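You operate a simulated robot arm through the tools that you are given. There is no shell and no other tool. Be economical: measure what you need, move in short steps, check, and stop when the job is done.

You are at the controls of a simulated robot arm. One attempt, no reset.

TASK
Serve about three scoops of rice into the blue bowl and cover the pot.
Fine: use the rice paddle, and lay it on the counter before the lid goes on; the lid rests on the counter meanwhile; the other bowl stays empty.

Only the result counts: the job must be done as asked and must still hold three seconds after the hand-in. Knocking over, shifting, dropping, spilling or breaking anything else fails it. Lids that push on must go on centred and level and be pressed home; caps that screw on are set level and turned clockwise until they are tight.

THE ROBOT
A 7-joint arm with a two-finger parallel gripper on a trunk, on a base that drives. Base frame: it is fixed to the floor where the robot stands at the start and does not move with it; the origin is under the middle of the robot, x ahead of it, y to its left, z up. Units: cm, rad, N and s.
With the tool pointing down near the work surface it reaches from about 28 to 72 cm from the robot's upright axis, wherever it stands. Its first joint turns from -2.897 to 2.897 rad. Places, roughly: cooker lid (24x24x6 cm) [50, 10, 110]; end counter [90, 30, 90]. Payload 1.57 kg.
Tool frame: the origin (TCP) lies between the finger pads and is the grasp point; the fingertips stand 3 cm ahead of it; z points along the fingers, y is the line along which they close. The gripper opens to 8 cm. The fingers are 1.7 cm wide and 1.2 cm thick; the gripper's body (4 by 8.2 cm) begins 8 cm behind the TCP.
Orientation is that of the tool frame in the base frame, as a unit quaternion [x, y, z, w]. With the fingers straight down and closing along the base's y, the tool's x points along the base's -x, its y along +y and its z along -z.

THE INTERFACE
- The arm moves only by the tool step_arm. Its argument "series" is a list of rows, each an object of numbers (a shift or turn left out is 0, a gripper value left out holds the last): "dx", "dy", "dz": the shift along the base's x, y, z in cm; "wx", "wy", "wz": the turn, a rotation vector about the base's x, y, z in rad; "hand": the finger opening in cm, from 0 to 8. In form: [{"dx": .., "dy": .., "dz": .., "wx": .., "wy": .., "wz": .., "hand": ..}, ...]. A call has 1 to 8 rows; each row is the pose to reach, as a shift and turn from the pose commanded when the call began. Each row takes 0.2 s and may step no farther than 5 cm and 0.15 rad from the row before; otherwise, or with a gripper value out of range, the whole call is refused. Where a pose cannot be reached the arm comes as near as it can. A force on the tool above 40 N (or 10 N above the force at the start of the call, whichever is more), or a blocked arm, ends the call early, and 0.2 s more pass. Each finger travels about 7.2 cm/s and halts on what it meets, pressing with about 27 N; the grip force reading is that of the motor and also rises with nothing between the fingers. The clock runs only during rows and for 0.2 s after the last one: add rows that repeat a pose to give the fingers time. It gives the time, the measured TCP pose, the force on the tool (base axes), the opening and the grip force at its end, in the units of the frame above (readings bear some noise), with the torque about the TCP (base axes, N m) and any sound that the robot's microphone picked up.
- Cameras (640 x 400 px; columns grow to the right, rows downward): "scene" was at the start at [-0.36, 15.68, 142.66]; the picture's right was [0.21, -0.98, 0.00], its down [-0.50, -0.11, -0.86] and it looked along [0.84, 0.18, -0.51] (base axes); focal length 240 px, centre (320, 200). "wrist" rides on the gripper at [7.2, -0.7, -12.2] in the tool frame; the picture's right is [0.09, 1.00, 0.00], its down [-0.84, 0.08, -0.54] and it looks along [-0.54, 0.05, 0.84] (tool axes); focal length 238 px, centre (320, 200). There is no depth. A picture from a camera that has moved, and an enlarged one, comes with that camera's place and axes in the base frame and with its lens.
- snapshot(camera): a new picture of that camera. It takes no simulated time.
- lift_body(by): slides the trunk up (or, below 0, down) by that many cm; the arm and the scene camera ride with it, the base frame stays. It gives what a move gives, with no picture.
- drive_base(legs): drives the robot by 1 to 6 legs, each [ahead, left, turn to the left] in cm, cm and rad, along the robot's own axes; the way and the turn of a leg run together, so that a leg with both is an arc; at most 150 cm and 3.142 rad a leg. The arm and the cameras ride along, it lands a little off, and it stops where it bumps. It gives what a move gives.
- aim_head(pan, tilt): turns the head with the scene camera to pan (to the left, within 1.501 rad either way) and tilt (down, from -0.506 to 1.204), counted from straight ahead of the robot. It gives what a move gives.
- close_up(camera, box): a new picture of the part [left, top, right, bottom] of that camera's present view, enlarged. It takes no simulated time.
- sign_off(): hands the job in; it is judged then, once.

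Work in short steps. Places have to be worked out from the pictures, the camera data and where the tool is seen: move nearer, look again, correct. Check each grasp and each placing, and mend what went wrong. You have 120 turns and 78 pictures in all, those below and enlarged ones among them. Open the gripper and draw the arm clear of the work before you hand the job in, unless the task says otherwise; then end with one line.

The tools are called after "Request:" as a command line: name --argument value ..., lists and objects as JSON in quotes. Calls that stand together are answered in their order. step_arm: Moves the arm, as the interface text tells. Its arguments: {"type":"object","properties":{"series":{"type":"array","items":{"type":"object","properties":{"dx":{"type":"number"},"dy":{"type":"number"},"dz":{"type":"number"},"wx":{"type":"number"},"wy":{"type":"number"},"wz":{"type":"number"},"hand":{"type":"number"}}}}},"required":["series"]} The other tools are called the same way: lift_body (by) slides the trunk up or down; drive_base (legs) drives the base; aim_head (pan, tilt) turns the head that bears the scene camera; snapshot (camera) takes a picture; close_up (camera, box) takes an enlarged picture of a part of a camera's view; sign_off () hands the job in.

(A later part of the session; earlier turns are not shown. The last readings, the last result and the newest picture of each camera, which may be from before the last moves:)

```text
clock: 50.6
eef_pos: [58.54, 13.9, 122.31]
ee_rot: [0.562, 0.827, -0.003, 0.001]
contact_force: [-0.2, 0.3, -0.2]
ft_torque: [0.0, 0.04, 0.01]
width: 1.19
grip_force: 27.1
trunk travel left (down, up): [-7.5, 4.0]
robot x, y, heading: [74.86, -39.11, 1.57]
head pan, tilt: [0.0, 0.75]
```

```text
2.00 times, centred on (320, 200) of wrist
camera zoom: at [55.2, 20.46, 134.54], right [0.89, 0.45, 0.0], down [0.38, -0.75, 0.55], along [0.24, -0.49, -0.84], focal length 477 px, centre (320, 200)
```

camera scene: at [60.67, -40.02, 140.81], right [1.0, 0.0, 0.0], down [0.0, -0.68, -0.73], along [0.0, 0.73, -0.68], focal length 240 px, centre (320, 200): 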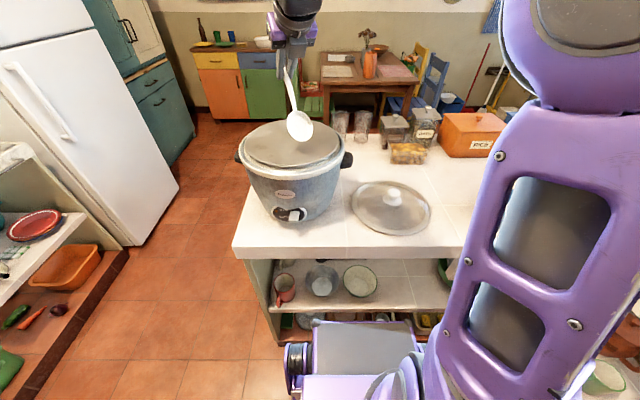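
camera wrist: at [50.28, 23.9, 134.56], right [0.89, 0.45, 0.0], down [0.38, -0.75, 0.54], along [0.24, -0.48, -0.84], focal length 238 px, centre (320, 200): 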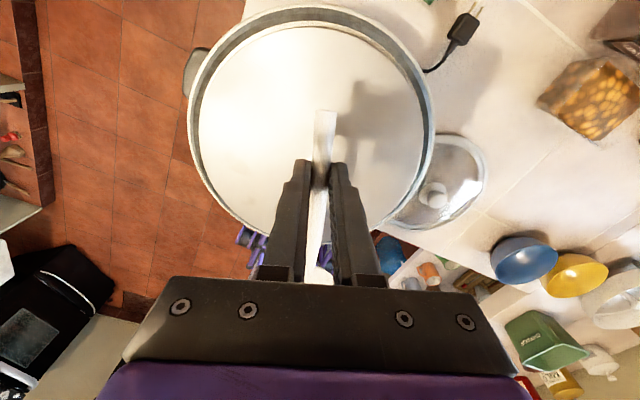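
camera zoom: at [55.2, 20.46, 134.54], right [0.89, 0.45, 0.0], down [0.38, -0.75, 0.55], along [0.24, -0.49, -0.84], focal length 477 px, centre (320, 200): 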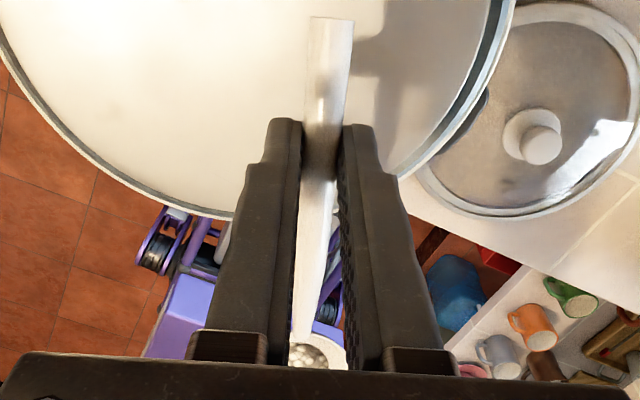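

The scoop looks partial (content ~3 cm wide in a 6 cm blade). I go back over the pot and scoop again deeper to see a full load.

Request:
step_arm --series '[{"dx": -2.5, "dy": 2.7}, {"dx": -5, "dy": 5.4}, {"dx": -6.6, "dy": 7, "dz": 0.5}, {"dx": -6.6, "dy": 7, "dz": 1, "wx": 0.13, "wy": 0.0515}, {"dx": -6.6, "dy": 7.5, "dz": 1, "wx": 0.26, "wy": 0.103}, {"dx": -6.6, "dy": 8, "dz": 1, "wx": 0.39, "wy": 0.1545}, {"dx": -6.6, "dy": 8, "dz": 1, "wx": 0.52, "wy": 0.206}, {"dx": -6.6, "dy": 8, "dz": 0, "wx": 0.65, "wy": 0.258}]'

Request:
close_up --camera "scene" --box '[220, 60, 380, 180]'

```text
clock: 52.4
eef_pos: [51.75, 22.12, 122.38]
ee_rot: [0.529, 0.777, 0.19, -0.282]
contact_force: [-0.5, -0.2, -0.5]
ft_torque: [-0.03, -0.01, 0.0]
width: 1.15
grip_force: 27.6
out of reach, approached as far as the arm can: row 2, 3
trunk travel left (down, up): [-7.5, 4.0]
robot x, y, heading: [74.65, -39.12, 1.57]
head pan, tilt: [0.0, 0.75]
```

```text
3.33 times, centred on (300, 120) of scene
camera zoom: at [60.65, -40.02, 140.81], right [1.0, 0.0, 0.0], down [0.0, -0.68, -0.73], along [0.0, 0.73, -0.68], focal length 800 px, centre (387, 467)
```

zoom: 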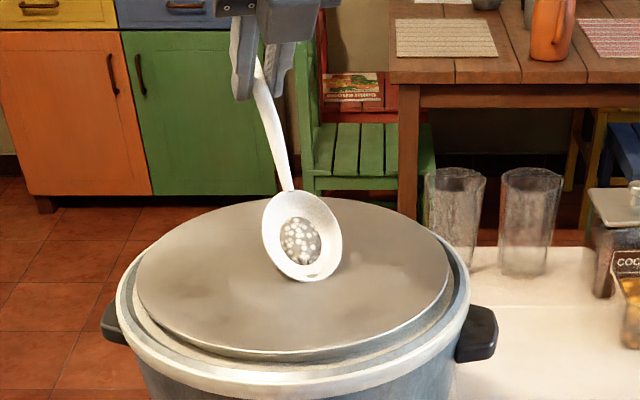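

The rice stays on even at this tilt. I dip deeper with a longer travel and lift.

Request:
step_arm --series '[{"dz": -2.5}, {"dz": -5}, {"dx": 0.1, "dy": -0.2, "dz": -6.2, "wx": -0.13, "wy": -0.0515}, {"dx": 0.3, "dy": -0.7, "dz": -7.4, "wx": -0.26, "wy": -0.103}, {"dx": 0.3, "dy": -0.7, "dz": -8.3, "wx": -0.39, "wy": -0.1545}, {"dx": 0.2, "dy": -0.4, "dz": -8, "wx": -0.52, "wy": -0.206}, {"dx": 0.0, "dy": 0, "dz": -6.5, "wx": -0.65, "wy": -0.258}, {"dx": 0, "dy": 0, "dz": -2.5, "wx": -0.66, "wy": -0.262}]'

Request:
close_up --camera "scene" --box '[220, 60, 380, 180]'

```text
clock: 54.2
eef_pos: [52.01, 20.27, 118.42]
ee_rot: [0.562, 0.827, -0.007, 0.006]
contact_force: [0.0, -0.6, -1.0]
ft_torque: [0.01, 0.0, 0.0]
width: 1.14
grip_force: 27.1
out of reach, approached as far as the arm can: row 7, 8
trunk travel left (down, up): [-7.5, 4.0]
robot x, y, heading: [74.75, -38.82, 1.566]
head pan, tilt: [0.0, 0.75]
```

```text
3.33 times, centred on (300, 120) of scene
camera zoom: at [60.65, -40.0, 140.8], right [1.0, 0.0, 0.0], down [0.0, -0.68, -0.73], along [0.0, 0.73, -0.68], focal length 800 px, centre (387, 467)
```

zoom: 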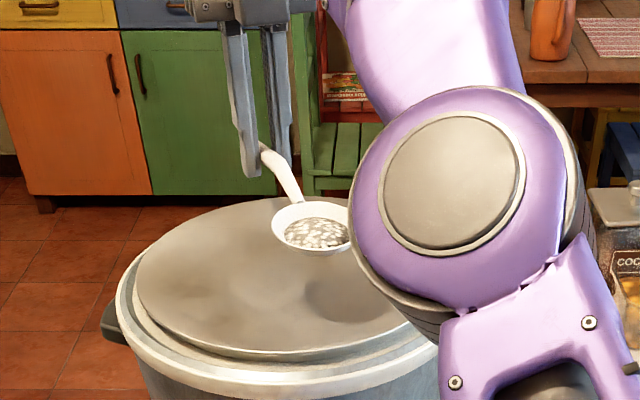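

Now the blade is well filled. I lift it level and swing it over the counter towards the bowl, keeping the tip facing the robot.

Request:
step_arm --series '[{"dx": 1.2, "dy": -2.6, "dz": 1.3}, {"dx": 2.5, "dy": -5, "dz": 2.6}, {"dx": 7.2, "dy": -4.5, "dz": 2.6, "wz": -0.08}, {"dx": 11.9, "dy": -4, "dz": 2.6, "wz": -0.16}, {"dx": 16.6, "dy": -3.5, "dz": 2.6, "wz": -0.24}, {"dx": 21.3, "dy": -3, "dz": 2.6, "wz": -0.32}, {"dx": 26, "dy": -2.5, "dz": 2.6, "wz": -0.4}, {"dx": 30.7, "dy": -2, "dz": 2.6, "wz": -0.48}]'

Request:
snapshot --camera "scene"

```text
clock: 56.0
eef_pos: [82.83, 17.92, 120.64]
ee_rot: [0.743, 0.67, -0.007, 0.005]
contact_force: [-0.5, 1.0, -0.3]
ft_torque: [0.03, -0.04, -0.01]
width: 1.18
grip_force: 27.0
trunk travel left (down, up): [-7.5, 4.0]
robot x, y, heading: [74.89, -39.43, 1.57]
head pan, tilt: [0.0, 0.75]
```

```text
38 pictures are left
camera scene: at [60.64, -40.03, 140.81], right [1.0, 0.0, 0.0], down [0.0, -0.68, -0.73], along [0.0, 0.73, -0.68], focal length 240 px, centre (320, 200)
```

scene: 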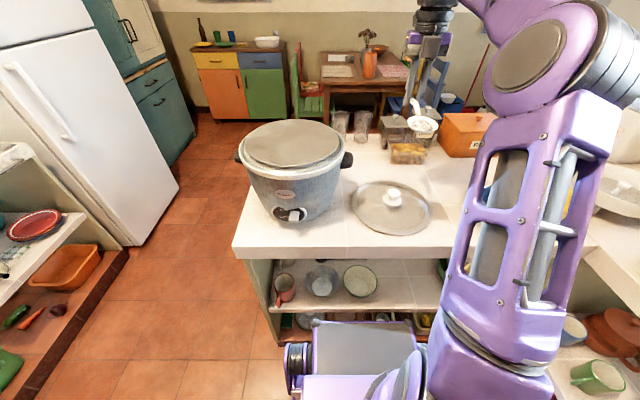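

Nothing spilled. I continue to the bowl along the arc and zoom on the load.

Request:
close_up --camera "scene" --box '[380, 80, 460, 140]'

Request:
step_arm --series '[{"dx": 4, "dy": -1.2, "wz": -0.08}, {"dx": 8.2, "dy": -2.8, "wz": -0.16}, {"dx": 12.4, "dy": -4.6, "wz": -0.24}, {"dx": 16.6, "dy": -6.4, "wz": -0.32}, {"dx": 20.8, "dy": -8.4, "wz": -0.4}, {"dx": 24.8, "dy": -10.2, "wz": -0.5}, {"dx": 28.7, "dy": -12, "wz": -0.58}]'

Request:
snapshot --camera "scene"

Request:
snapshot --camera "wrist"

```text
6.67 times, centred on (420, 110) of scene
camera zoom: at [60.64, -40.03, 140.81], right [1.0, 0.0, 0.0], down [0.0, -0.68, -0.73], along [0.0, 0.73, -0.68], focal length 1600 px, centre (-347, 800)
```

zoom: 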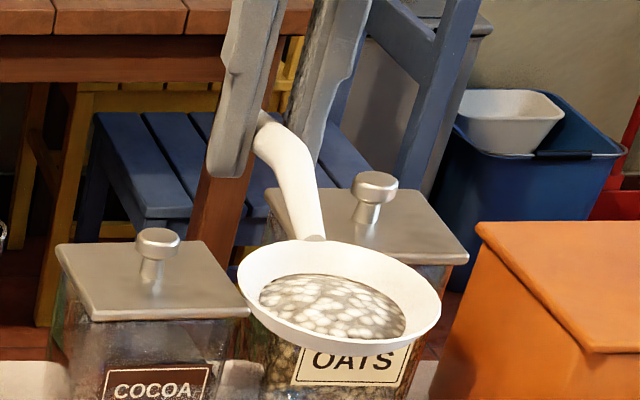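

```text
clock: 57.6
eef_pos: [111.38, 5.74, 120.66]
ee_rot: [0.903, 0.43, -0.009, 0.003]
contact_force: [-0.5, 0.7, -1.0]
ft_torque: [0.05, -0.04, 0.01]
width: 1.16
grip_force: 27.2
trunk travel left (down, up): [-7.5, 4.0]
robot x, y, heading: [74.86, -39.0, 1.568]
head pan, tilt: [0.0, 0.75]
```

```text
36 pictures are left
camera scene: at [60.65, -40.02, 140.81], right [1.0, 0.0, 0.0], down [0.0, -0.68, -0.73], along [0.0, 0.73, -0.68], focal length 240 px, centre (320, 200)
```

scene: 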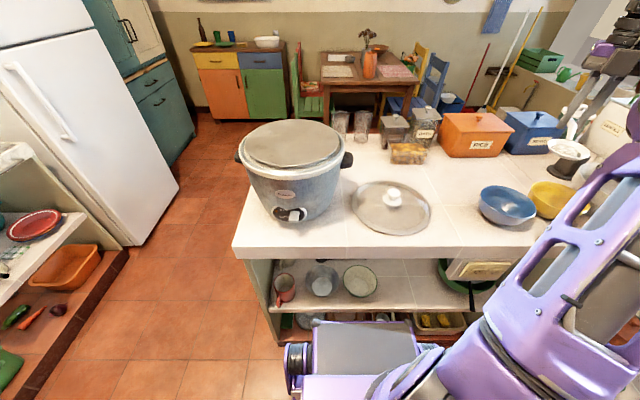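

```text
35 pictures are left
camera wrist: at [115.48, 11.86, 132.8], right [0.83, -0.56, -0.01], down [-0.46, -0.69, 0.56], along [-0.32, -0.46, -0.83], focal length 238 px, centre (320, 200)
```

wrist: 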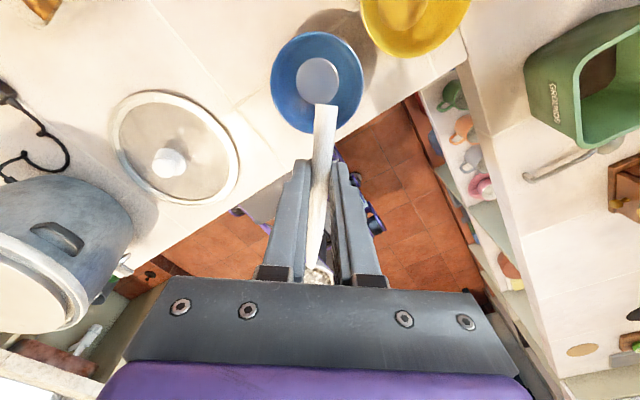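

Load is good and sits over the robot side of the bowl (centre ≈ (112, 7.8)). I tilt to 0.6 rad while reaching outward so the tip comes over the bowl.

Request:
step_arm --series '[{"dx": 1.6, "dy": 2.1, "dz": -1.5, "wx": 0.1088, "wy": -0.0883}, {"dx": 3.2, "dy": 4.2, "dz": -3, "wx": 0.2176, "wy": -0.1767}, {"dx": 4.8, "dy": 6.5, "dz": -4.5, "wx": 0.3264, "wy": -0.265}, {"dx": 6.3, "dy": 8.8, "dz": -5.7, "wx": 0.4352, "wy": -0.3534}, {"dx": 6.3, "dy": 8.8, "dz": -5.7, "wx": 0.4352, "wy": -0.3534}]'

Request:
close_up --camera "scene" --box '[440, 100, 640, 225]'

```text
clock: 58.8
eef_pos: [117.57, 14.7, 114.91]
ee_rot: [0.87, 0.414, 0.241, -0.118]
contact_force: [-0.3, 0.7, -0.1]
ft_torque: [-0.01, -0.02, -0.01]
width: 1.16
grip_force: 27.1
trunk travel left (down, up): [-7.5, 4.0]
robot x, y, heading: [75.04, -39.03, 1.569]
head pan, tilt: [0.0, 0.75]
```

```text
3.20 times, centred on (540, 162) of scene
camera zoom: at [60.67, -40.02, 140.81], right [1.0, 0.0, 0.0], down [0.0, -0.68, -0.73], along [0.0, 0.73, -0.68], focal length 768 px, centre (-384, 320)
```

zoom: 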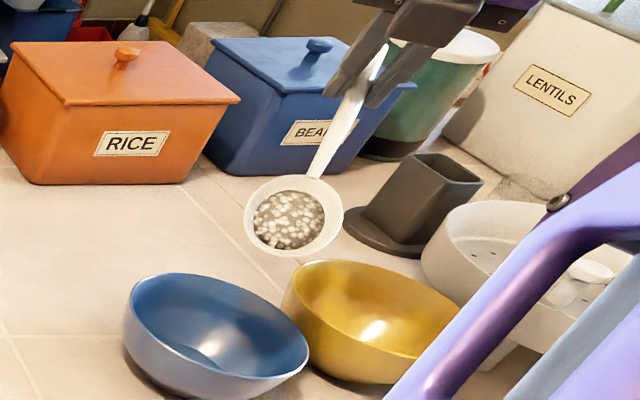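

Tip is over the bowl area at z≈104. I lower it to just above the rim and tilt on to 1.3 rad with the tip held over the bowl's centre.

Request:
step_arm --series '[{"dx": 0.9, "dy": 1, "dz": -2.6, "wx": 0.1088, "wy": -0.0883}, {"dx": -0.2, "dy": -0.4, "dz": -1.2, "wx": 0.2176, "wy": -0.1767}, {"dx": -1.6, "dy": -2, "dz": -0.2, "wx": 0.3264, "wy": -0.265}, {"dx": -2.9, "dy": -3.7, "dz": 0.6, "wx": 0.4352, "wy": -0.3534}, {"dx": -4.3, "dy": -5.4, "dz": 1.0, "wx": 0.544, "wy": -0.4417}, {"dx": -4.3, "dy": -5.4, "dz": 1.0, "wx": 0.544, "wy": -0.4417}]'

Request:
close_up --camera "scene" --box '[440, 100, 640, 225]'

```text
clock: 60.2
eef_pos: [113.53, 9.27, 116.01]
ee_rot: [0.734, 0.349, 0.525, -0.253]
contact_force: [-0.3, 0.1, -0.5]
ft_torque: [-0.01, 0.04, 0.07]
width: 1.16
grip_force: 26.9
trunk travel left (down, up): [-7.5, 4.0]
robot x, y, heading: [75.02, -39.37, 1.568]
head pan, tilt: [0.0, 0.75]
```

```text
3.20 times, centred on (540, 162) of scene
camera zoom: at [60.74, -40.08, 140.82], right [1.0, 0.0, 0.0], down [0.0, -0.68, -0.73], along [0.0, 0.73, -0.68], focal length 768 px, centre (-384, 320)
```

zoom: 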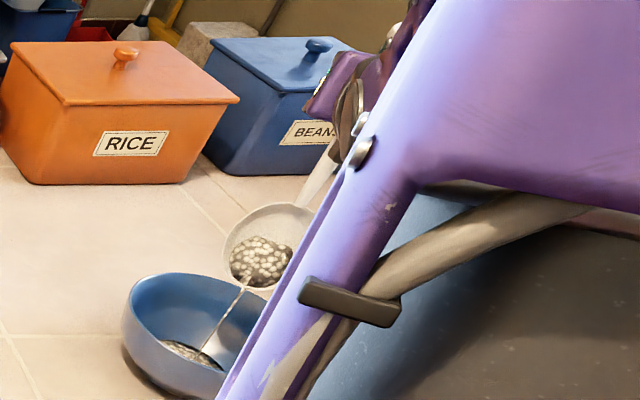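

Rice streams into the bowl. I tilt slightly further and wait.

Request:
step_arm --series '[{"wx": 0.1, "wy": -0.081, "dx": -0.8, "dy": -1}, {"wx": 0.1, "wy": -0.081, "dx": -0.8, "dy": -1}, {"wx": 0.1, "wy": -0.081, "dx": -0.8, "dy": -1}, {"wx": 0.1, "wy": -0.081, "dx": -0.8, "dy": -1}, {"wx": 0.1, "wy": -0.081, "dx": -0.8, "dy": -1}, {"wx": 0.1, "wy": -0.081, "dx": -0.8, "dy": -1}]'

Request:
close_up --camera "scene" --box '[440, 100, 640, 225]'

```text
clock: 61.6
eef_pos: [112.64, 8.46, 115.93]
ee_rot: [0.699, 0.332, 0.572, -0.273]
contact_force: [-0.4, -1.0, -0.7]
ft_torque: [-0.03, -0.01, 0.0]
width: 1.15
grip_force: 27.2
trunk travel left (down, up): [-7.5, 4.0]
robot x, y, heading: [74.93, -39.08, 1.566]
head pan, tilt: [0.0, 0.75]
```

```text
3.20 times, centred on (540, 162) of scene
camera zoom: at [60.66, -40.03, 140.81], right [1.0, 0.0, 0.0], down [0.0, -0.68, -0.73], along [0.0, 0.73, -0.68], focal length 768 px, centre (-384, 320)
```

zoom: 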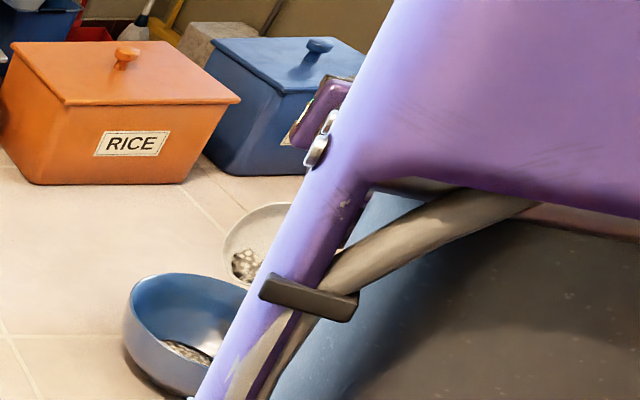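

Still emptying; I wait more with a bit more tilt.

Request:
step_arm --series '[{"wx": 0.1, "wy": -0.081, "dx": -0.8, "dy": -1}, {"wx": 0.1, "wy": -0.081, "dx": -0.8, "dy": -1}, {"wx": 0.1, "wy": -0.081, "dx": -0.8, "dy": -1}, {"wx": 0.1, "wy": -0.081, "dx": -0.8, "dy": -1}, {"wx": 0.1, "wy": -0.081, "dx": -0.8, "dy": -1}, {"wx": 0.1, "wy": -0.081, "dx": -0.8, "dy": -1}, {"wx": 0.1, "wy": -0.081, "dx": -0.8, "dy": -1}, {"wx": 0.1, "wy": -0.081, "dx": -0.8, "dy": -1}]'

Request:
close_up --camera "scene" --box '[440, 100, 640, 225]'

```text
clock: 63.4
eef_pos: [111.97, 7.59, 115.97]
ee_rot: [0.66, 0.315, 0.615, -0.295]
contact_force: [0.1, 0.0, -0.5]
ft_torque: [0.03, 0.0, -0.04]
width: 1.17
grip_force: 27.1
trunk travel left (down, up): [-7.5, 4.0]
robot x, y, heading: [74.9, -39.29, 1.571]
head pan, tilt: [0.0, 0.75]
```

```text
3.20 times, centred on (540, 162) of scene
camera zoom: at [60.66, -40.03, 140.81], right [1.0, 0.0, 0.0], down [0.0, -0.68, -0.73], along [0.0, 0.73, -0.68], focal length 768 px, centre (-384, 320)
```

zoom: 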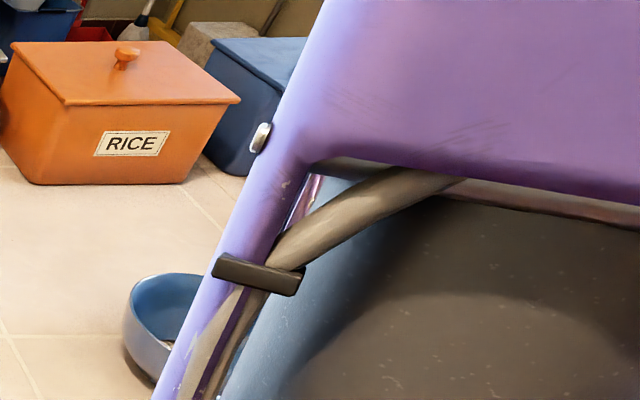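

View is blocked by the arm, but it should be empty. I reverse the motion to bring the paddle back up and look.

Request:
step_arm --series '[{"dx": 0.7, "dy": 0.9, "wx": -0.1088, "wy": 0.0883}, {"dx": 1.5, "dy": 1.9, "wx": -0.2176, "wy": 0.1767}, {"dx": 3, "dy": 3.6, "wx": -0.3264, "wy": 0.265}, {"dx": 4.2, "dy": 5.3, "dz": -0.3, "wx": -0.4352, "wy": 0.3534}, {"dx": 5.5, "dy": 6.8, "wx": -0.544, "wy": 0.4417}, {"dx": 6, "dy": 7.4, "dz": 0.5, "wx": -0.6528, "wy": 0.53}, {"dx": 5.5, "dy": 6.9, "dz": 1.5, "wx": -0.7616, "wy": 0.6183}]'

Request:
close_up --camera "scene" --box '[440, 100, 640, 225]'

```text
clock: 65.0
eef_pos: [117.37, 14.47, 117.58]
ee_rot: [0.873, 0.416, 0.23, -0.112]
contact_force: [-0.2, -0.4, -1.3]
ft_torque: [0.02, 0.0, 0.0]
width: 1.16
grip_force: 27.4
out of reach, approached as far as the arm can: row 4
trunk travel left (down, up): [-7.5, 4.0]
robot x, y, heading: [75.11, -39.51, 1.566]
head pan, tilt: [0.0, 0.75]
```

```text
3.20 times, centred on (540, 162) of scene
camera zoom: at [60.64, -40.01, 140.81], right [1.0, 0.0, 0.0], down [0.0, -0.68, -0.73], along [0.0, 0.73, -0.68], focal length 768 px, centre (-384, 320)
```

zoom: 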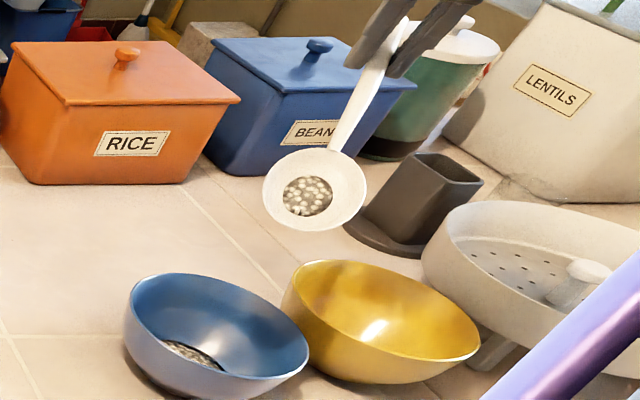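

Bowl has rice and a small residue sticks on the paddle. I return level along the same arc for the next scoop.

Request:
step_arm --series '[{"dx": -1.5, "dy": -2.2, "dz": 0.7, "wx": -0.1088, "wy": 0.0883}, {"dx": -3, "dy": -4.4, "dz": 1.5, "wx": -0.2176, "wy": 0.1767}, {"dx": -4.5, "dy": -6.6, "dz": 2.4, "wx": -0.3264, "wy": 0.265}, {"dx": -6, "dy": -8.7, "dz": 3.1, "wx": -0.433, "wy": 0.352}, {"dx": -10, "dy": -7, "dz": 3.1, "wx": -0.433, "wy": 0.352}]'

Request:
step_arm --series '[{"dx": -4.2, "dy": 1.9, "wz": 0.08}, {"dx": -8.4, "dy": 3.8, "wz": 0.16}, {"dx": -12.6, "dy": 5.7, "wz": 0.24}, {"dx": -16.8, "dy": 7.6, "wz": 0.32}, {"dx": -21, "dy": 9, "wz": 0.42}, {"dx": -25.6, "dy": 10, "wz": 0.52}, {"dx": -30.2, "dy": 10.2, "wz": 0.6}, {"dx": -35, "dy": 10, "wz": 0.68}]'

```text
clock: 66.2
eef_pos: [107.33, 7.51, 120.3]
ee_rot: [0.904, 0.428, -0.019, 0.006]
contact_force: [0.3, -0.8, -0.4]
ft_torque: [0.03, 0.01, -0.04]
width: 1.16
grip_force: 26.3
trunk travel left (down, up): [-7.5, 4.0]
robot x, y, heading: [75.21, -39.19, 1.563]
head pan, tilt: [0.0, 0.75]
```

```text
clock: 68.0
eef_pos: [72.07, 17.22, 120.7]
ee_rot: [0.708, 0.706, -0.015, 0.012]
contact_force: [0.2, 0.1, -0.2]
ft_torque: [0.04, 0.03, -0.01]
width: 1.18
grip_force: 26.8
trunk travel left (down, up): [-7.5, 4.0]
robot x, y, heading: [74.68, -38.94, 1.568]
head pan, tilt: [0.0, 0.75]
```

Next: over the pot, then tilt for dip 2.

Request:
step_arm --series '[{"dx": -4.5, "dy": -0.4, "wz": 0.1}, {"dx": -9, "dy": -0.8, "wz": 0.2}, {"dx": -13.5, "dy": -1.2, "wz": 0.3}, {"dx": -18, "dy": -1.7, "wz": 0.38}]'

Request:
step_arm --series '[{"dx": -0.3, "dy": 1.3, "dz": 1, "wx": 0.13, "wy": 0.0515}, {"dx": -0.7, "dy": 2.6, "dz": 1.5, "wx": 0.26, "wy": 0.103}, {"dx": -1.2, "dy": 4, "dz": 2, "wx": 0.39, "wy": 0.1545}, {"dx": -1.6, "dy": 5.4, "dz": 2, "wx": 0.52, "wy": 0.206}, {"dx": -2, "dy": 6.3, "dz": 2, "wx": 0.65, "wy": 0.258}]'

Request:
close_up --camera "scene" --box '[220, 60, 380, 180]'

```text
clock: 69.0
eef_pos: [54.19, 15.53, 120.53]
ee_rot: [0.562, 0.827, -0.012, 0.015]
contact_force: [0.3, 0.0, -0.8]
ft_torque: [0.01, 0.04, -0.01]
width: 1.17
grip_force: 26.8
trunk travel left (down, up): [-7.5, 4.0]
robot x, y, heading: [75.1, -39.25, 1.567]
head pan, tilt: [0.0, 0.75]
```

```text
clock: 70.2
eef_pos: [52.51, 21.91, 122.74]
ee_rot: [0.532, 0.782, 0.182, -0.27]
contact_force: [0.4, 0.7, 0.0]
ft_torque: [-0.02, 0.02, 0.01]
width: 1.17
grip_force: 27.1
trunk travel left (down, up): [-7.5, 4.0]
robot x, y, heading: [74.98, -39.32, 1.569]
head pan, tilt: [0.0, 0.75]
```

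```text
3.33 times, centred on (300, 120) of scene
camera zoom: at [60.66, -40.02, 140.81], right [1.0, 0.0, 0.0], down [0.0, -0.68, -0.73], along [0.0, 0.73, -0.68], focal length 800 px, centre (387, 467)
```

zoom: 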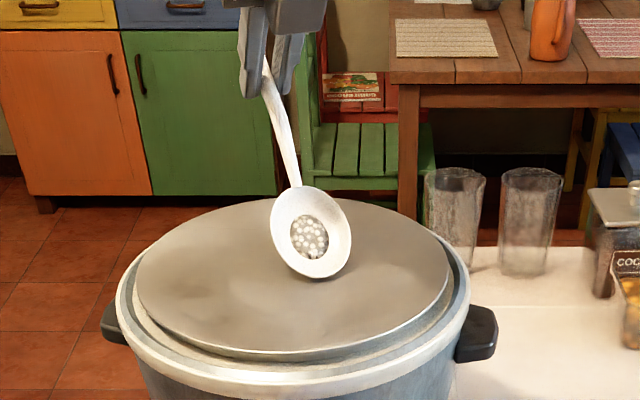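

Residue only. I scoop deeper this time, lingering in the rice before lifting.

Request:
step_arm --series '[{"dz": -3}, {"dz": -6}, {"dx": 0.1, "dy": -0.2, "dz": -7.8, "wx": -0.13, "wy": -0.0515}, {"dx": 0.4, "dy": -1, "dz": -8.8, "wx": -0.26, "wy": -0.103}, {"dx": 0.6, "dy": -1.5, "dz": -9.3, "wx": -0.39, "wy": -0.1545}, {"dx": 0.8, "dy": -2, "dz": -9.3, "wx": -0.45, "wy": -0.178}, {"dx": 0.8, "dy": -2, "dz": -7.8, "wx": -0.57, "wy": -0.226}, {"dx": 0.5, "dy": -2, "dz": -3.8, "wx": -0.66, "wy": -0.262}]'

Request:
step_arm --series '[{"dx": 1.2, "dy": -2, "dz": 1}, {"dx": 2.2, "dy": -4, "dz": 2}, {"dx": 7, "dy": -3.5, "dz": 2, "wz": -0.08}, {"dx": 11.7, "dy": -3, "dz": 2, "wz": -0.16}, {"dx": 16.4, "dy": -2.5, "dz": 2, "wz": -0.24}, {"dx": 21.1, "dy": -2, "dz": 2, "wz": -0.32}, {"dx": 25.8, "dy": -1.5, "dz": 2, "wz": -0.4}, {"dx": 30.5, "dy": -1.5, "dz": 2, "wz": -0.48}]'

Request:
close_up --camera "scene" --box '[370, 80, 470, 155]'

```text
clock: 72.0
eef_pos: [53.26, 19.56, 118.61]
ee_rot: [0.562, 0.827, -0.017, 0.019]
contact_force: [0.4, -1.2, 0.9]
ft_torque: [0.07, 0.12, 0.01]
width: 1.18
grip_force: 26.8
out of reach, approached as far as the arm can: row 8
trunk travel left (down, up): [-7.5, 4.0]
robot x, y, heading: [74.43, -39.13, 1.565]
head pan, tilt: [0.0, 0.75]
```

```text
clock: 73.8
eef_pos: [83.39, 18.08, 120.96]
ee_rot: [0.743, 0.668, -0.019, 0.016]
contact_force: [-1.3, 0.8, -0.5]
ft_torque: [0.0, -0.08, -0.03]
width: 1.14
grip_force: 26.9
trunk travel left (down, up): [-7.5, 4.0]
robot x, y, heading: [74.68, -39.11, 1.572]
head pan, tilt: [0.0, 0.75]
```

```text
5.33 times, centred on (420, 118) of scene
camera zoom: at [60.65, -40.02, 140.81], right [1.0, 0.0, 0.0], down [0.0, -0.68, -0.73], along [0.0, 0.73, -0.68], focal length 1280 px, centre (-213, 640)
```

zoom: 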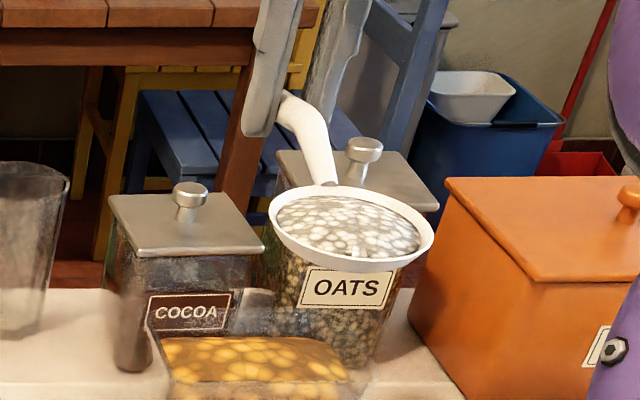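

This is a brimful scoop — a proper one (the first pour was a fraction). I carry it slowly to the bowl.

Request:
step_arm --series '[{"dx": 3.4, "dy": -1, "wz": -0.08}, {"dx": 7, "dy": -2.4, "wz": -0.15}, {"dx": 10.8, "dy": -4, "wz": -0.22}, {"dx": 14.6, "dy": -5.8, "wz": -0.3}, {"dx": 18.4, "dy": -7.6, "wz": -0.38}, {"dx": 22.2, "dy": -9.4, "wz": -0.46}, {"dx": 25.5, "dy": -11, "wz": -0.53}, {"dx": 28.2, "dy": -12.3, "wz": -0.58}]'

Request:
close_up --camera "scene" --box '[440, 100, 640, 225]'

```text
clock: 75.6
eef_pos: [111.87, 5.65, 120.78]
ee_rot: [0.903, 0.428, -0.022, 0.009]
contact_force: [0.3, 0.9, 0.5]
ft_torque: [0.04, -0.02, 0.01]
width: 1.13
grip_force: 26.9
trunk travel left (down, up): [-7.5, 4.0]
robot x, y, heading: [74.79, -39.11, 1.566]
head pan, tilt: [0.0, 0.75]
```

```text
3.20 times, centred on (540, 162) of scene
camera zoom: at [60.66, -40.03, 140.81], right [1.0, 0.0, 0.0], down [0.0, -0.68, -0.73], along [0.0, 0.73, -0.68], focal length 768 px, centre (-384, 320)
```

zoom: 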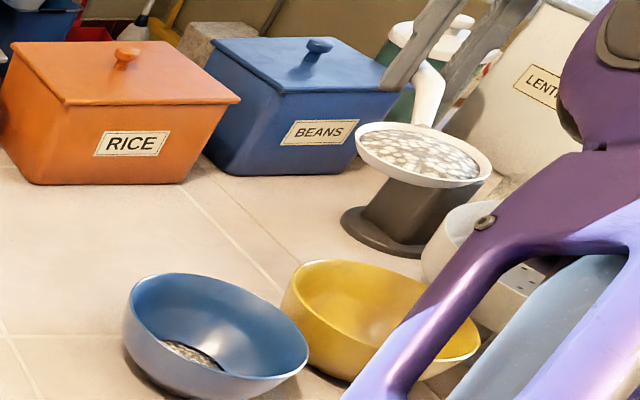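

Brimful, so the tip must be over the bowl before tilting. I reach outward level and lower, checking how far the arm gets.

Request:
step_arm --series '[{"dz": -3}, {"dz": -6}, {"dx": 1, "dy": 1.3, "dz": -9}, {"dx": 2.5, "dy": 3.1, "dz": -12}, {"dx": 4, "dy": 5, "dz": -14}, {"dx": 5.5, "dy": 6.8, "dz": -14.5}, {"dx": 7, "dy": 8.7, "dz": -14.5}, {"dx": 8, "dy": 9.9, "dz": -14.5}]'

Request:
snapshot --camera "scene"

```text
clock: 77.4
eef_pos: [117.2, 12.85, 106.1]
ee_rot: [0.903, 0.429, -0.022, 0.01]
contact_force: [1.0, 0.0, -1.3]
ft_torque: [0.01, -0.04, 0.04]
width: 1.16
grip_force: 26.6
out of reach, approached as far as the arm can: row 7, 8
trunk travel left (down, up): [-7.5, 4.0]
robot x, y, heading: [74.97, -39.32, 1.567]
head pan, tilt: [0.0, 0.75]
```

```text
26 pictures are left
camera scene: at [60.66, -40.03, 140.81], right [1.0, 0.0, 0.0], down [0.0, -0.68, -0.73], along [0.0, 0.73, -0.68], focal length 240 px, centre (320, 200)
```

scene: 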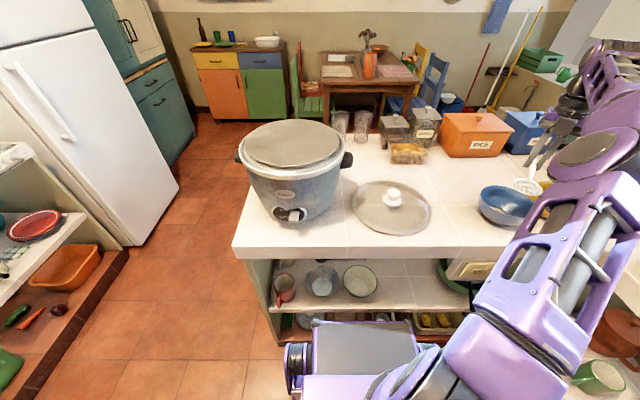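

Tip is ~2 cm short of the bowl's edge. A slight tilt extends reach, so I tilt a little while moving outward.

Request:
step_arm --series '[{"dx": 1, "dy": 1.2, "dz": 0.3, "wx": 0.05, "wy": -0.041}, {"dx": 2, "dy": 2.4, "dz": 0.6, "wx": 0.1, "wy": -0.081}, {"dx": 3, "dy": 3.7, "dz": 1, "wx": 0.15, "wy": -0.122}, {"dx": 3, "dy": 3.7, "dz": 1, "wx": 0.15, "wy": -0.122}]'

Request:
close_up --camera "scene" --box '[440, 120, 600, 245]'

```text
clock: 78.4
eef_pos: [120.3, 16.45, 107.02]
ee_rot: [0.901, 0.428, 0.064, -0.033]
contact_force: [0.2, -0.5, -0.9]
ft_torque: [0.04, 0.02, 0.02]
width: 1.16
grip_force: 27.2
trunk travel left (down, up): [-7.5, 4.0]
robot x, y, heading: [74.82, -39.32, 1.57]
head pan, tilt: [0.0, 0.75]
```

```text
3.20 times, centred on (520, 182) of scene
camera zoom: at [60.67, -40.02, 140.81], right [1.0, 0.0, 0.0], down [0.0, -0.68, -0.73], along [0.0, 0.73, -0.68], focal length 768 px, centre (-320, 256)
```

zoom: 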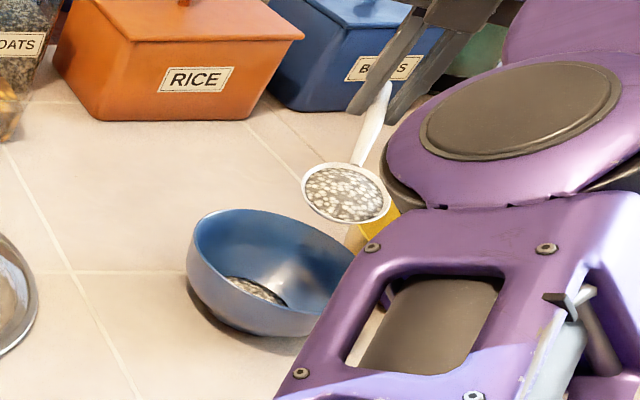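

No spill and the tip is inside the bowl's outline. I tilt on to about 1.27 rad, keeping the tip over the bowl's centre.

Request:
step_arm --series '[{"dx": -0.64, "dy": 0.45, "wx": 0.1088, "wy": -0.0883}, {"dx": -1.02, "dy": 0, "dz": 1, "wx": 0.2176, "wy": -0.1767}, {"dx": -1.27, "dy": -0.32, "dz": 2.5, "wx": 0.3264, "wy": -0.265}, {"dx": -1.71, "dy": -0.87, "dz": 4, "wx": 0.4352, "wy": -0.3534}, {"dx": -2.53, "dy": -1.88, "dz": 5.5, "wx": 0.544, "wy": -0.4417}, {"dx": -3.82, "dy": -3.47, "dz": 6.5, "wx": 0.6528, "wy": -0.53}, {"dx": -5.18, "dy": -5.14, "dz": 7.5, "wx": 0.7616, "wy": -0.6183}, {"dx": -6.57, "dy": -6.85, "dz": 8, "wx": 0.8704, "wy": -0.7066}]'

Request:
close_up --camera "scene" --box '[440, 120, 600, 245]'

```text
clock: 80.2
eef_pos: [115.65, 7.68, 114.33]
ee_rot: [0.738, 0.331, 0.531, -0.25]
contact_force: [5.5, -5.6, 1.9]
ft_torque: [-0.04, 0.31, 0.68]
width: 1.14
grip_force: 26.8
out of reach, approached as far as the arm can: row 7
trunk travel left (down, up): [-7.5, 4.0]
robot x, y, heading: [75.04, -39.21, 1.565]
head pan, tilt: [0.0, 0.75]
```

```text
3.20 times, centred on (520, 182) of scene
camera zoom: at [60.7, -40.04, 140.82], right [1.0, 0.0, 0.0], down [0.0, -0.68, -0.73], along [0.0, 0.73, -0.68], focal length 768 px, centre (-320, 256)
```

zoom: 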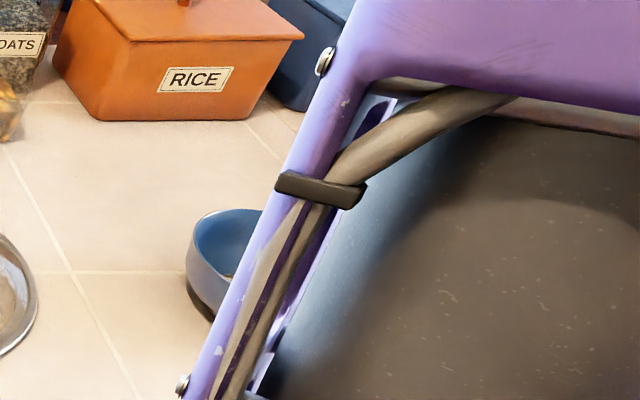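

A small side force and pose offset appeared. I hold still briefly to see whether it's contact or just motion, and look with the wrist camera.

Request:
step_arm --series '[{"dx": 0}, {"dx": 0}]'

Request:
snapshot --camera "wrist"

```text
clock: 80.8
eef_pos: [113.74, 9.17, 114.99]
ee_rot: [0.728, 0.348, 0.532, -0.257]
contact_force: [-0.8, 0.4, 0.4]
ft_torque: [0.0, -0.01, 0.01]
width: 1.17
grip_force: 26.8
trunk travel left (down, up): [-7.5, 4.0]
robot x, y, heading: [74.88, -39.21, 1.569]
head pan, tilt: [0.0, 0.75]
```

```text
23 pictures are left
camera wrist: at [107.36, 2.24, 125.55], right [0.79, -0.6, 0.08], down [-0.42, -0.65, -0.64], along [0.44, 0.47, -0.77], focal length 238 px, centre (320, 200)
```

wrist: 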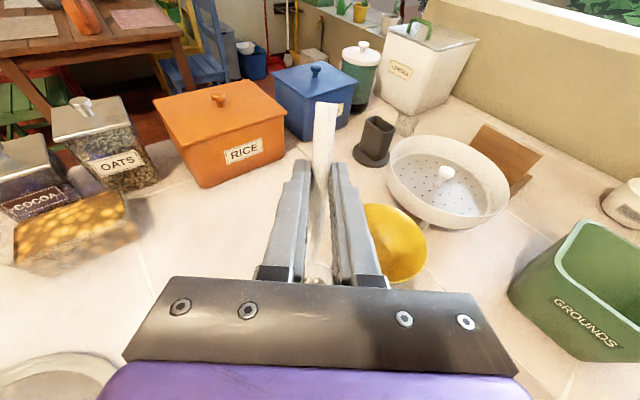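

It was only motion; all free now. I tilt past vertical (≈1.7 rad) and wait for it to empty.

Request:
step_arm --series '[{"dx": -1.2, "dy": -1.5, "wx": 0.1088, "wy": -0.0883}, {"dx": -2.5, "dy": -3.1, "wx": 0.2176, "wy": -0.1767}, {"dx": -3.8, "dy": -4.7, "wx": 0.3264, "wy": -0.265}, {"dx": -3.8, "dy": -4.7, "wx": 0.3264, "wy": -0.265}, {"dx": -3.8, "dy": -4.7, "wx": 0.3264, "wy": -0.265}, {"dx": -3.8, "dy": -4.7, "wx": 0.3264, "wy": -0.265}, {"dx": -3.8, "dy": -4.7, "wx": 0.3264, "wy": -0.265}, {"dx": -3.8, "dy": -4.7, "wx": 0.3264, "wy": -0.265}]'

Request:
step_arm --series '[{}, {}, {}, {}, {}, {}]'

```text
clock: 82.6
eef_pos: [110.06, 4.7, 114.97]
ee_rot: [0.601, 0.286, 0.673, -0.323]
contact_force: [-0.6, -0.6, -0.9]
ft_torque: [-0.02, 0.0, -0.04]
width: 1.17
grip_force: 27.3
trunk travel left (down, up): [-7.5, 4.0]
robot x, y, heading: [75.26, -38.99, 1.566]
head pan, tilt: [0.0, 0.75]
```

```text
clock: 84.0
eef_pos: [110.15, 4.66, 115.0]
ee_rot: [0.601, 0.287, 0.673, -0.323]
contact_force: [-0.1, -0.3, -0.8]
ft_torque: [-0.05, 0.03, -0.03]
width: 1.17
grip_force: 26.4
trunk travel left (down, up): [-7.5, 4.0]
robot x, y, heading: [74.84, -38.98, 1.57]
head pan, tilt: [0.0, 0.75]
```

Now I bring the paddle back up with extra height and inspect.

Request:
step_arm --series '[{"dx": 1.26, "dy": 1.55, "dz": 1, "wx": -0.1088, "wy": 0.0883}, {"dx": 2.5, "dy": 3.1, "dz": 2, "wx": -0.2176, "wy": 0.1767}, {"dx": 3.8, "dy": 4.7, "dz": 2.5, "wx": -0.3264, "wy": 0.265}, {"dx": 4.7, "dy": 5.8, "dz": 2.5, "wx": -0.4352, "wy": 0.3534}, {"dx": 5.6, "dy": 7, "dz": 2.5, "wx": -0.544, "wy": 0.4417}, {"dx": 6, "dy": 7.4, "dz": 2.5, "wx": -0.6528, "wy": 0.53}, {"dx": 5.7, "dy": 7, "dz": 2.5, "wx": -0.7616, "wy": 0.6183}, {"dx": 5.4, "dy": 6.6, "dz": 2.5, "wx": -0.8704, "wy": 0.7066}]'

Request:
close_up --camera "scene" --box '[440, 100, 640, 225]'

```text
clock: 85.8
eef_pos: [115.17, 11.23, 117.5]
ee_rot: [0.868, 0.412, 0.25, -0.121]
contact_force: [-0.4, 0.7, 0.2]
ft_torque: [0.01, 0.01, 0.01]
width: 1.16
grip_force: 27.0
out of reach, approached as far as the arm can: row 5
trunk travel left (down, up): [-7.5, 4.0]
robot x, y, heading: [74.7, -39.18, 1.567]
head pan, tilt: [0.0, 0.75]
```

```text
3.20 times, centred on (540, 162) of scene
camera zoom: at [60.66, -40.04, 140.81], right [1.0, 0.0, 0.0], down [0.0, -0.68, -0.73], along [0.0, 0.73, -0.68], focal length 768 px, centre (-384, 320)
```

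zoom: 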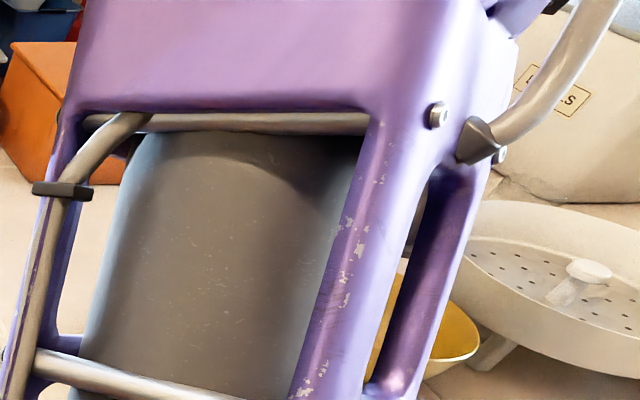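

Arm blocks the view. I level the paddle and swing back; then look at the bowl.

Request:
step_arm --series '[{"dx": -1.2, "dy": -1, "dz": 1, "wx": -0.11, "wy": 0.089}, {"dx": -2.6, "dy": -2, "dz": 2, "wx": -0.22, "wy": 0.179}, {"dx": -4, "dy": -3, "dz": 3, "wx": -0.33, "wy": 0.268}, {"dx": -6, "dy": -3.5, "dz": 3, "wx": -0.44, "wy": 0.357}, {"dx": -9, "dy": -3, "dz": 3, "wx": -0.48, "wy": 0.39}]'

Request:
step_arm --series '[{"dx": -4.2, "dy": 1.9, "wz": 0.08}, {"dx": -8.4, "dy": 3.8, "wz": 0.16}, {"dx": -12.6, "dy": 5.7, "wz": 0.24}, {"dx": -16.8, "dy": 7.6, "wz": 0.32}, {"dx": -21, "dy": 9, "wz": 0.42}, {"dx": -25.6, "dy": 9.5, "wz": 0.52}, {"dx": -30.2, "dy": 9.7, "wz": 0.6}, {"dx": -34, "dy": 9.5, "wz": 0.68}]'

Request:
snapshot --camera "scene"

```text
clock: 87.0
eef_pos: [106.44, 8.43, 120.76]
ee_rot: [0.904, 0.427, -0.026, 0.012]
contact_force: [0.1, -0.8, -1.1]
ft_torque: [0.04, -0.01, 0.04]
width: 1.16
grip_force: 26.4
trunk travel left (down, up): [-7.5, 4.0]
robot x, y, heading: [74.89, -39.06, 1.567]
head pan, tilt: [0.0, 0.75]
```

```text
clock: 88.8
eef_pos: [72.25, 17.57, 120.57]
ee_rot: [0.708, 0.706, -0.021, 0.017]
contact_force: [0.0, 0.8, -0.8]
ft_torque: [0.01, 0.02, -0.01]
width: 1.14
grip_force: 27.1
trunk travel left (down, up): [-7.5, 4.0]
robot x, y, heading: [74.85, -39.24, 1.57]
head pan, tilt: [0.0, 0.75]
```

```text
21 pictures are left
camera scene: at [60.67, -40.02, 140.81], right [1.0, 0.0, 0.0], down [0.0, -0.68, -0.73], along [0.0, 0.73, -0.68], focal length 240 px, centre (320, 200)
```

scene: 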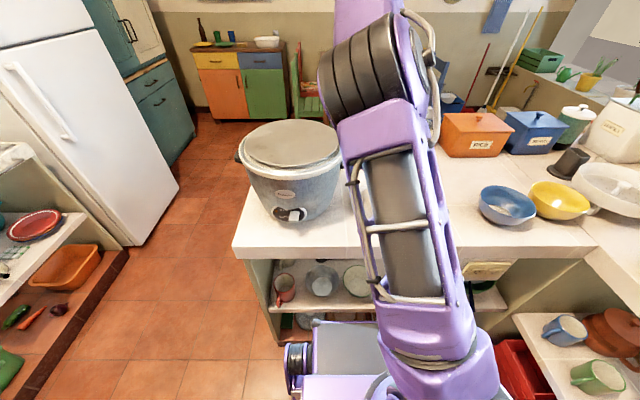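

Request:
close_up --camera "scene" --box '[460, 160, 600, 248]'

Request:
step_arm --series '[{"dx": -4.5, "dy": -0.6, "wz": 0.1}, {"dx": -9, "dy": -1, "wz": 0.2}, {"dx": -13.5, "dy": -1.5, "wz": 0.3}, {"dx": -18, "dy": -2, "wz": 0.38}]'

Request:
step_arm --series '[{"dx": -0.3, "dy": 1.3, "dz": 1, "wx": 0.13, "wy": 0.0515}, {"dx": -0.7, "dy": 2.6, "dz": 1.5, "wx": 0.26, "wy": 0.103}, {"dx": -1.2, "dy": 4, "dz": 2, "wx": 0.39, "wy": 0.1545}, {"dx": -1.6, "dy": 5.4, "dz": 2, "wx": 0.52, "wy": 0.206}, {"dx": -2, "dy": 6.3, "dz": 2, "wx": 0.65, "wy": 0.258}]'

Request:
close_up --camera "scene" --box '[220, 60, 380, 180]'

```text
4.55 times, centred on (530, 204) of scene
camera zoom: at [60.67, -40.02, 140.81], right [1.0, 0.0, 0.0], down [0.0, -0.68, -0.73], along [0.0, 0.73, -0.68], focal length 1091 px, centre (-634, 182)
```

zoom: 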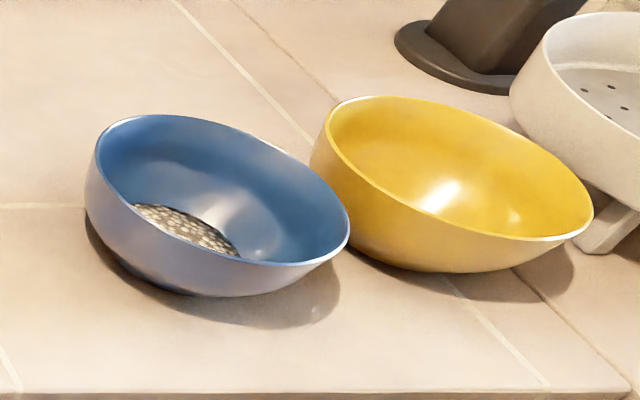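

```text
clock: 89.8
eef_pos: [54.46, 15.54, 120.61]
ee_rot: [0.561, 0.827, -0.017, 0.022]
contact_force: [0.1, 0.4, 0.2]
ft_torque: [0.04, 0.05, -0.02]
width: 1.18
grip_force: 26.5
trunk travel left (down, up): [-7.5, 4.0]
robot x, y, heading: [74.54, -38.86, 1.566]
head pan, tilt: [0.0, 0.75]
```

```text
clock: 91.0
eef_pos: [52.24, 22.33, 122.73]
ee_rot: [0.534, 0.784, 0.177, -0.264]
contact_force: [-0.6, 1.0, -0.3]
ft_torque: [-0.01, 0.04, 0.02]
width: 1.16
grip_force: 27.6
trunk travel left (down, up): [-7.5, 4.0]
robot x, y, heading: [74.76, -39.14, 1.567]
head pan, tilt: [0.0, 0.75]
```

```text
3.33 times, centred on (300, 120) of scene
camera zoom: at [60.66, -40.02, 140.81], right [1.0, 0.0, 0.0], down [0.0, -0.68, -0.73], along [0.0, 0.73, -0.68], focal length 800 px, centre (387, 467)
```

zoom: 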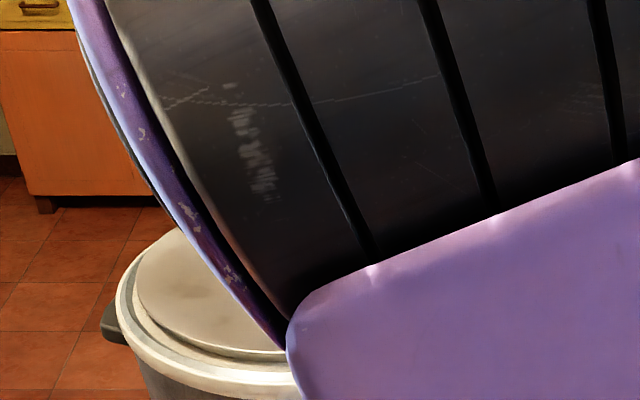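

No spills; the bowl holds about one scoop. The paddle is in the same pre-dip pose, so I repeat the deep scoop.

Request:
step_arm --series '[{"dz": -3}, {"dz": -6}, {"dx": 0.1, "dy": -0.4, "dz": -7.8, "wx": -0.13, "wy": -0.0515}, {"dx": 0.5, "dy": -1.3, "dz": -8.9, "wx": -0.26, "wy": -0.103}, {"dx": 0.7, "dy": -1.9, "dz": -9.4, "wx": -0.39, "wy": -0.1545}, {"dx": 0.9, "dy": -2.4, "dz": -9.4, "wx": -0.45, "wy": -0.178}, {"dx": 0.9, "dy": -2.4, "dz": -7.8, "wx": -0.57, "wy": -0.226}, {"dx": 0.7, "dy": -2.4, "dz": -3.8, "wx": -0.66, "wy": -0.262}]'

Request:
step_arm --series '[{"dx": 1.2, "dy": -2, "dz": 1}, {"dx": 2.2, "dy": -4, "dz": 2}, {"dx": 7, "dy": -3.5, "dz": 2, "wz": -0.08}, {"dx": 11.7, "dy": -3, "dz": 2, "wz": -0.16}, {"dx": 16.4, "dy": -2.5, "dz": 2, "wz": -0.24}, {"dx": 21.1, "dy": -2, "dz": 2, "wz": -0.32}, {"dx": 25.8, "dy": -1.5, "dz": 2, "wz": -0.4}, {"dx": 30.5, "dy": -1.5, "dz": 2, "wz": -0.48}]'

Request:
snapshot --camera "scene"

```text
clock: 92.8
eef_pos: [53.14, 19.67, 117.69]
ee_rot: [0.563, 0.826, -0.014, 0.017]
contact_force: [-0.2, -0.4, 0.4]
ft_torque: [0.06, -0.05, 0.01]
width: 1.18
grip_force: 26.8
out of reach, approached as far as the arm can: row 8
trunk travel left (down, up): [-7.5, 4.0]
robot x, y, heading: [74.44, -39.37, 1.569]
head pan, tilt: [0.0, 0.75]
```

```text
clock: 94.6
eef_pos: [83.86, 18.26, 120.02]
ee_rot: [0.743, 0.668, -0.026, 0.021]
contact_force: [-0.6, -0.4, -0.6]
ft_torque: [0.07, -0.02, 0.0]
width: 1.16
grip_force: 27.4
trunk travel left (down, up): [-7.5, 4.0]
robot x, y, heading: [74.94, -39.22, 1.573]
head pan, tilt: [0.0, 0.75]
```

```text
18 pictures are left
camera scene: at [60.65, -40.02, 140.81], right [1.0, 0.0, 0.0], down [0.0, -0.68, -0.73], along [0.0, 0.73, -0.68], focal length 240 px, centre (320, 200)
```

scene: 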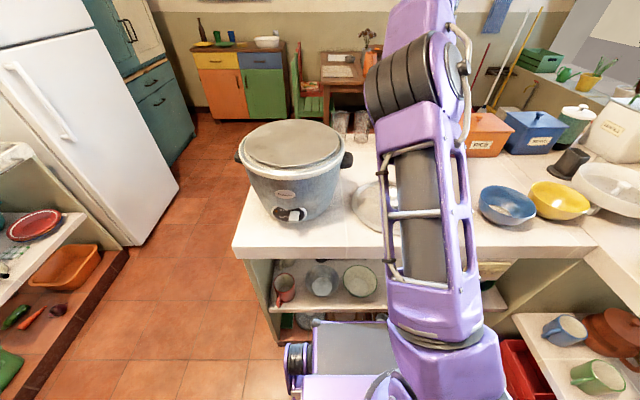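

The load can't be seen from here, but the motion was identical. I continue to the bowl and check there.

Request:
step_arm --series '[{"dx": 3.4, "dy": -1.2, "wz": -0.08}, {"dx": 7, "dy": -2.6, "wz": -0.15}, {"dx": 10.8, "dy": -4.2, "wz": -0.22}, {"dx": 14.6, "dy": -6, "wz": -0.3}, {"dx": 18.4, "dy": -7.8, "wz": -0.38}, {"dx": 22.2, "dy": -9.6, "wz": -0.46}, {"dx": 25.5, "dy": -11.2, "wz": -0.53}, {"dx": 28, "dy": -12.5, "wz": -0.58}]'

Request:
step_arm --series '[{"dz": -3}, {"dz": -6}, {"dx": 1, "dy": 1.3, "dz": -9}, {"dx": 2.2, "dy": 2.9, "dz": -11.5}, {"dx": 3.6, "dy": 4.7, "dz": -13.3}, {"dx": 5, "dy": 6.6, "dz": -13.8}]'

Request:
close_up --camera "scene" --box '[440, 120, 600, 245]'

```text
clock: 96.4
eef_pos: [111.55, 5.68, 119.76]
ee_rot: [0.903, 0.429, -0.03, 0.012]
contact_force: [-0.6, -0.3, -0.7]
ft_torque: [0.02, -0.05, 0.01]
width: 1.16
grip_force: 26.6
trunk travel left (down, up): [-7.5, 4.0]
robot x, y, heading: [74.53, -39.01, 1.57]
head pan, tilt: [0.0, 0.75]
```

```text
clock: 97.8
eef_pos: [116.82, 12.19, 106.19]
ee_rot: [0.903, 0.429, -0.03, 0.013]
contact_force: [-0.3, 0.6, 0.0]
ft_torque: [0.05, -0.03, 0.03]
width: 1.17
grip_force: 26.9
trunk travel left (down, up): [-7.5, 4.0]
robot x, y, heading: [74.89, -39.51, 1.565]
head pan, tilt: [0.0, 0.75]
```

```text
3.20 times, centred on (520, 182) of scene
camera zoom: at [60.66, -40.03, 140.81], right [1.0, 0.0, 0.0], down [0.0, -0.68, -0.73], along [0.0, 0.73, -0.68], focal length 768 px, centre (-320, 256)
```

zoom: 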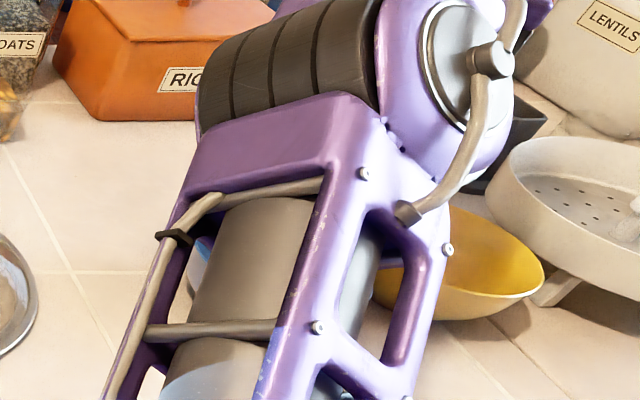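

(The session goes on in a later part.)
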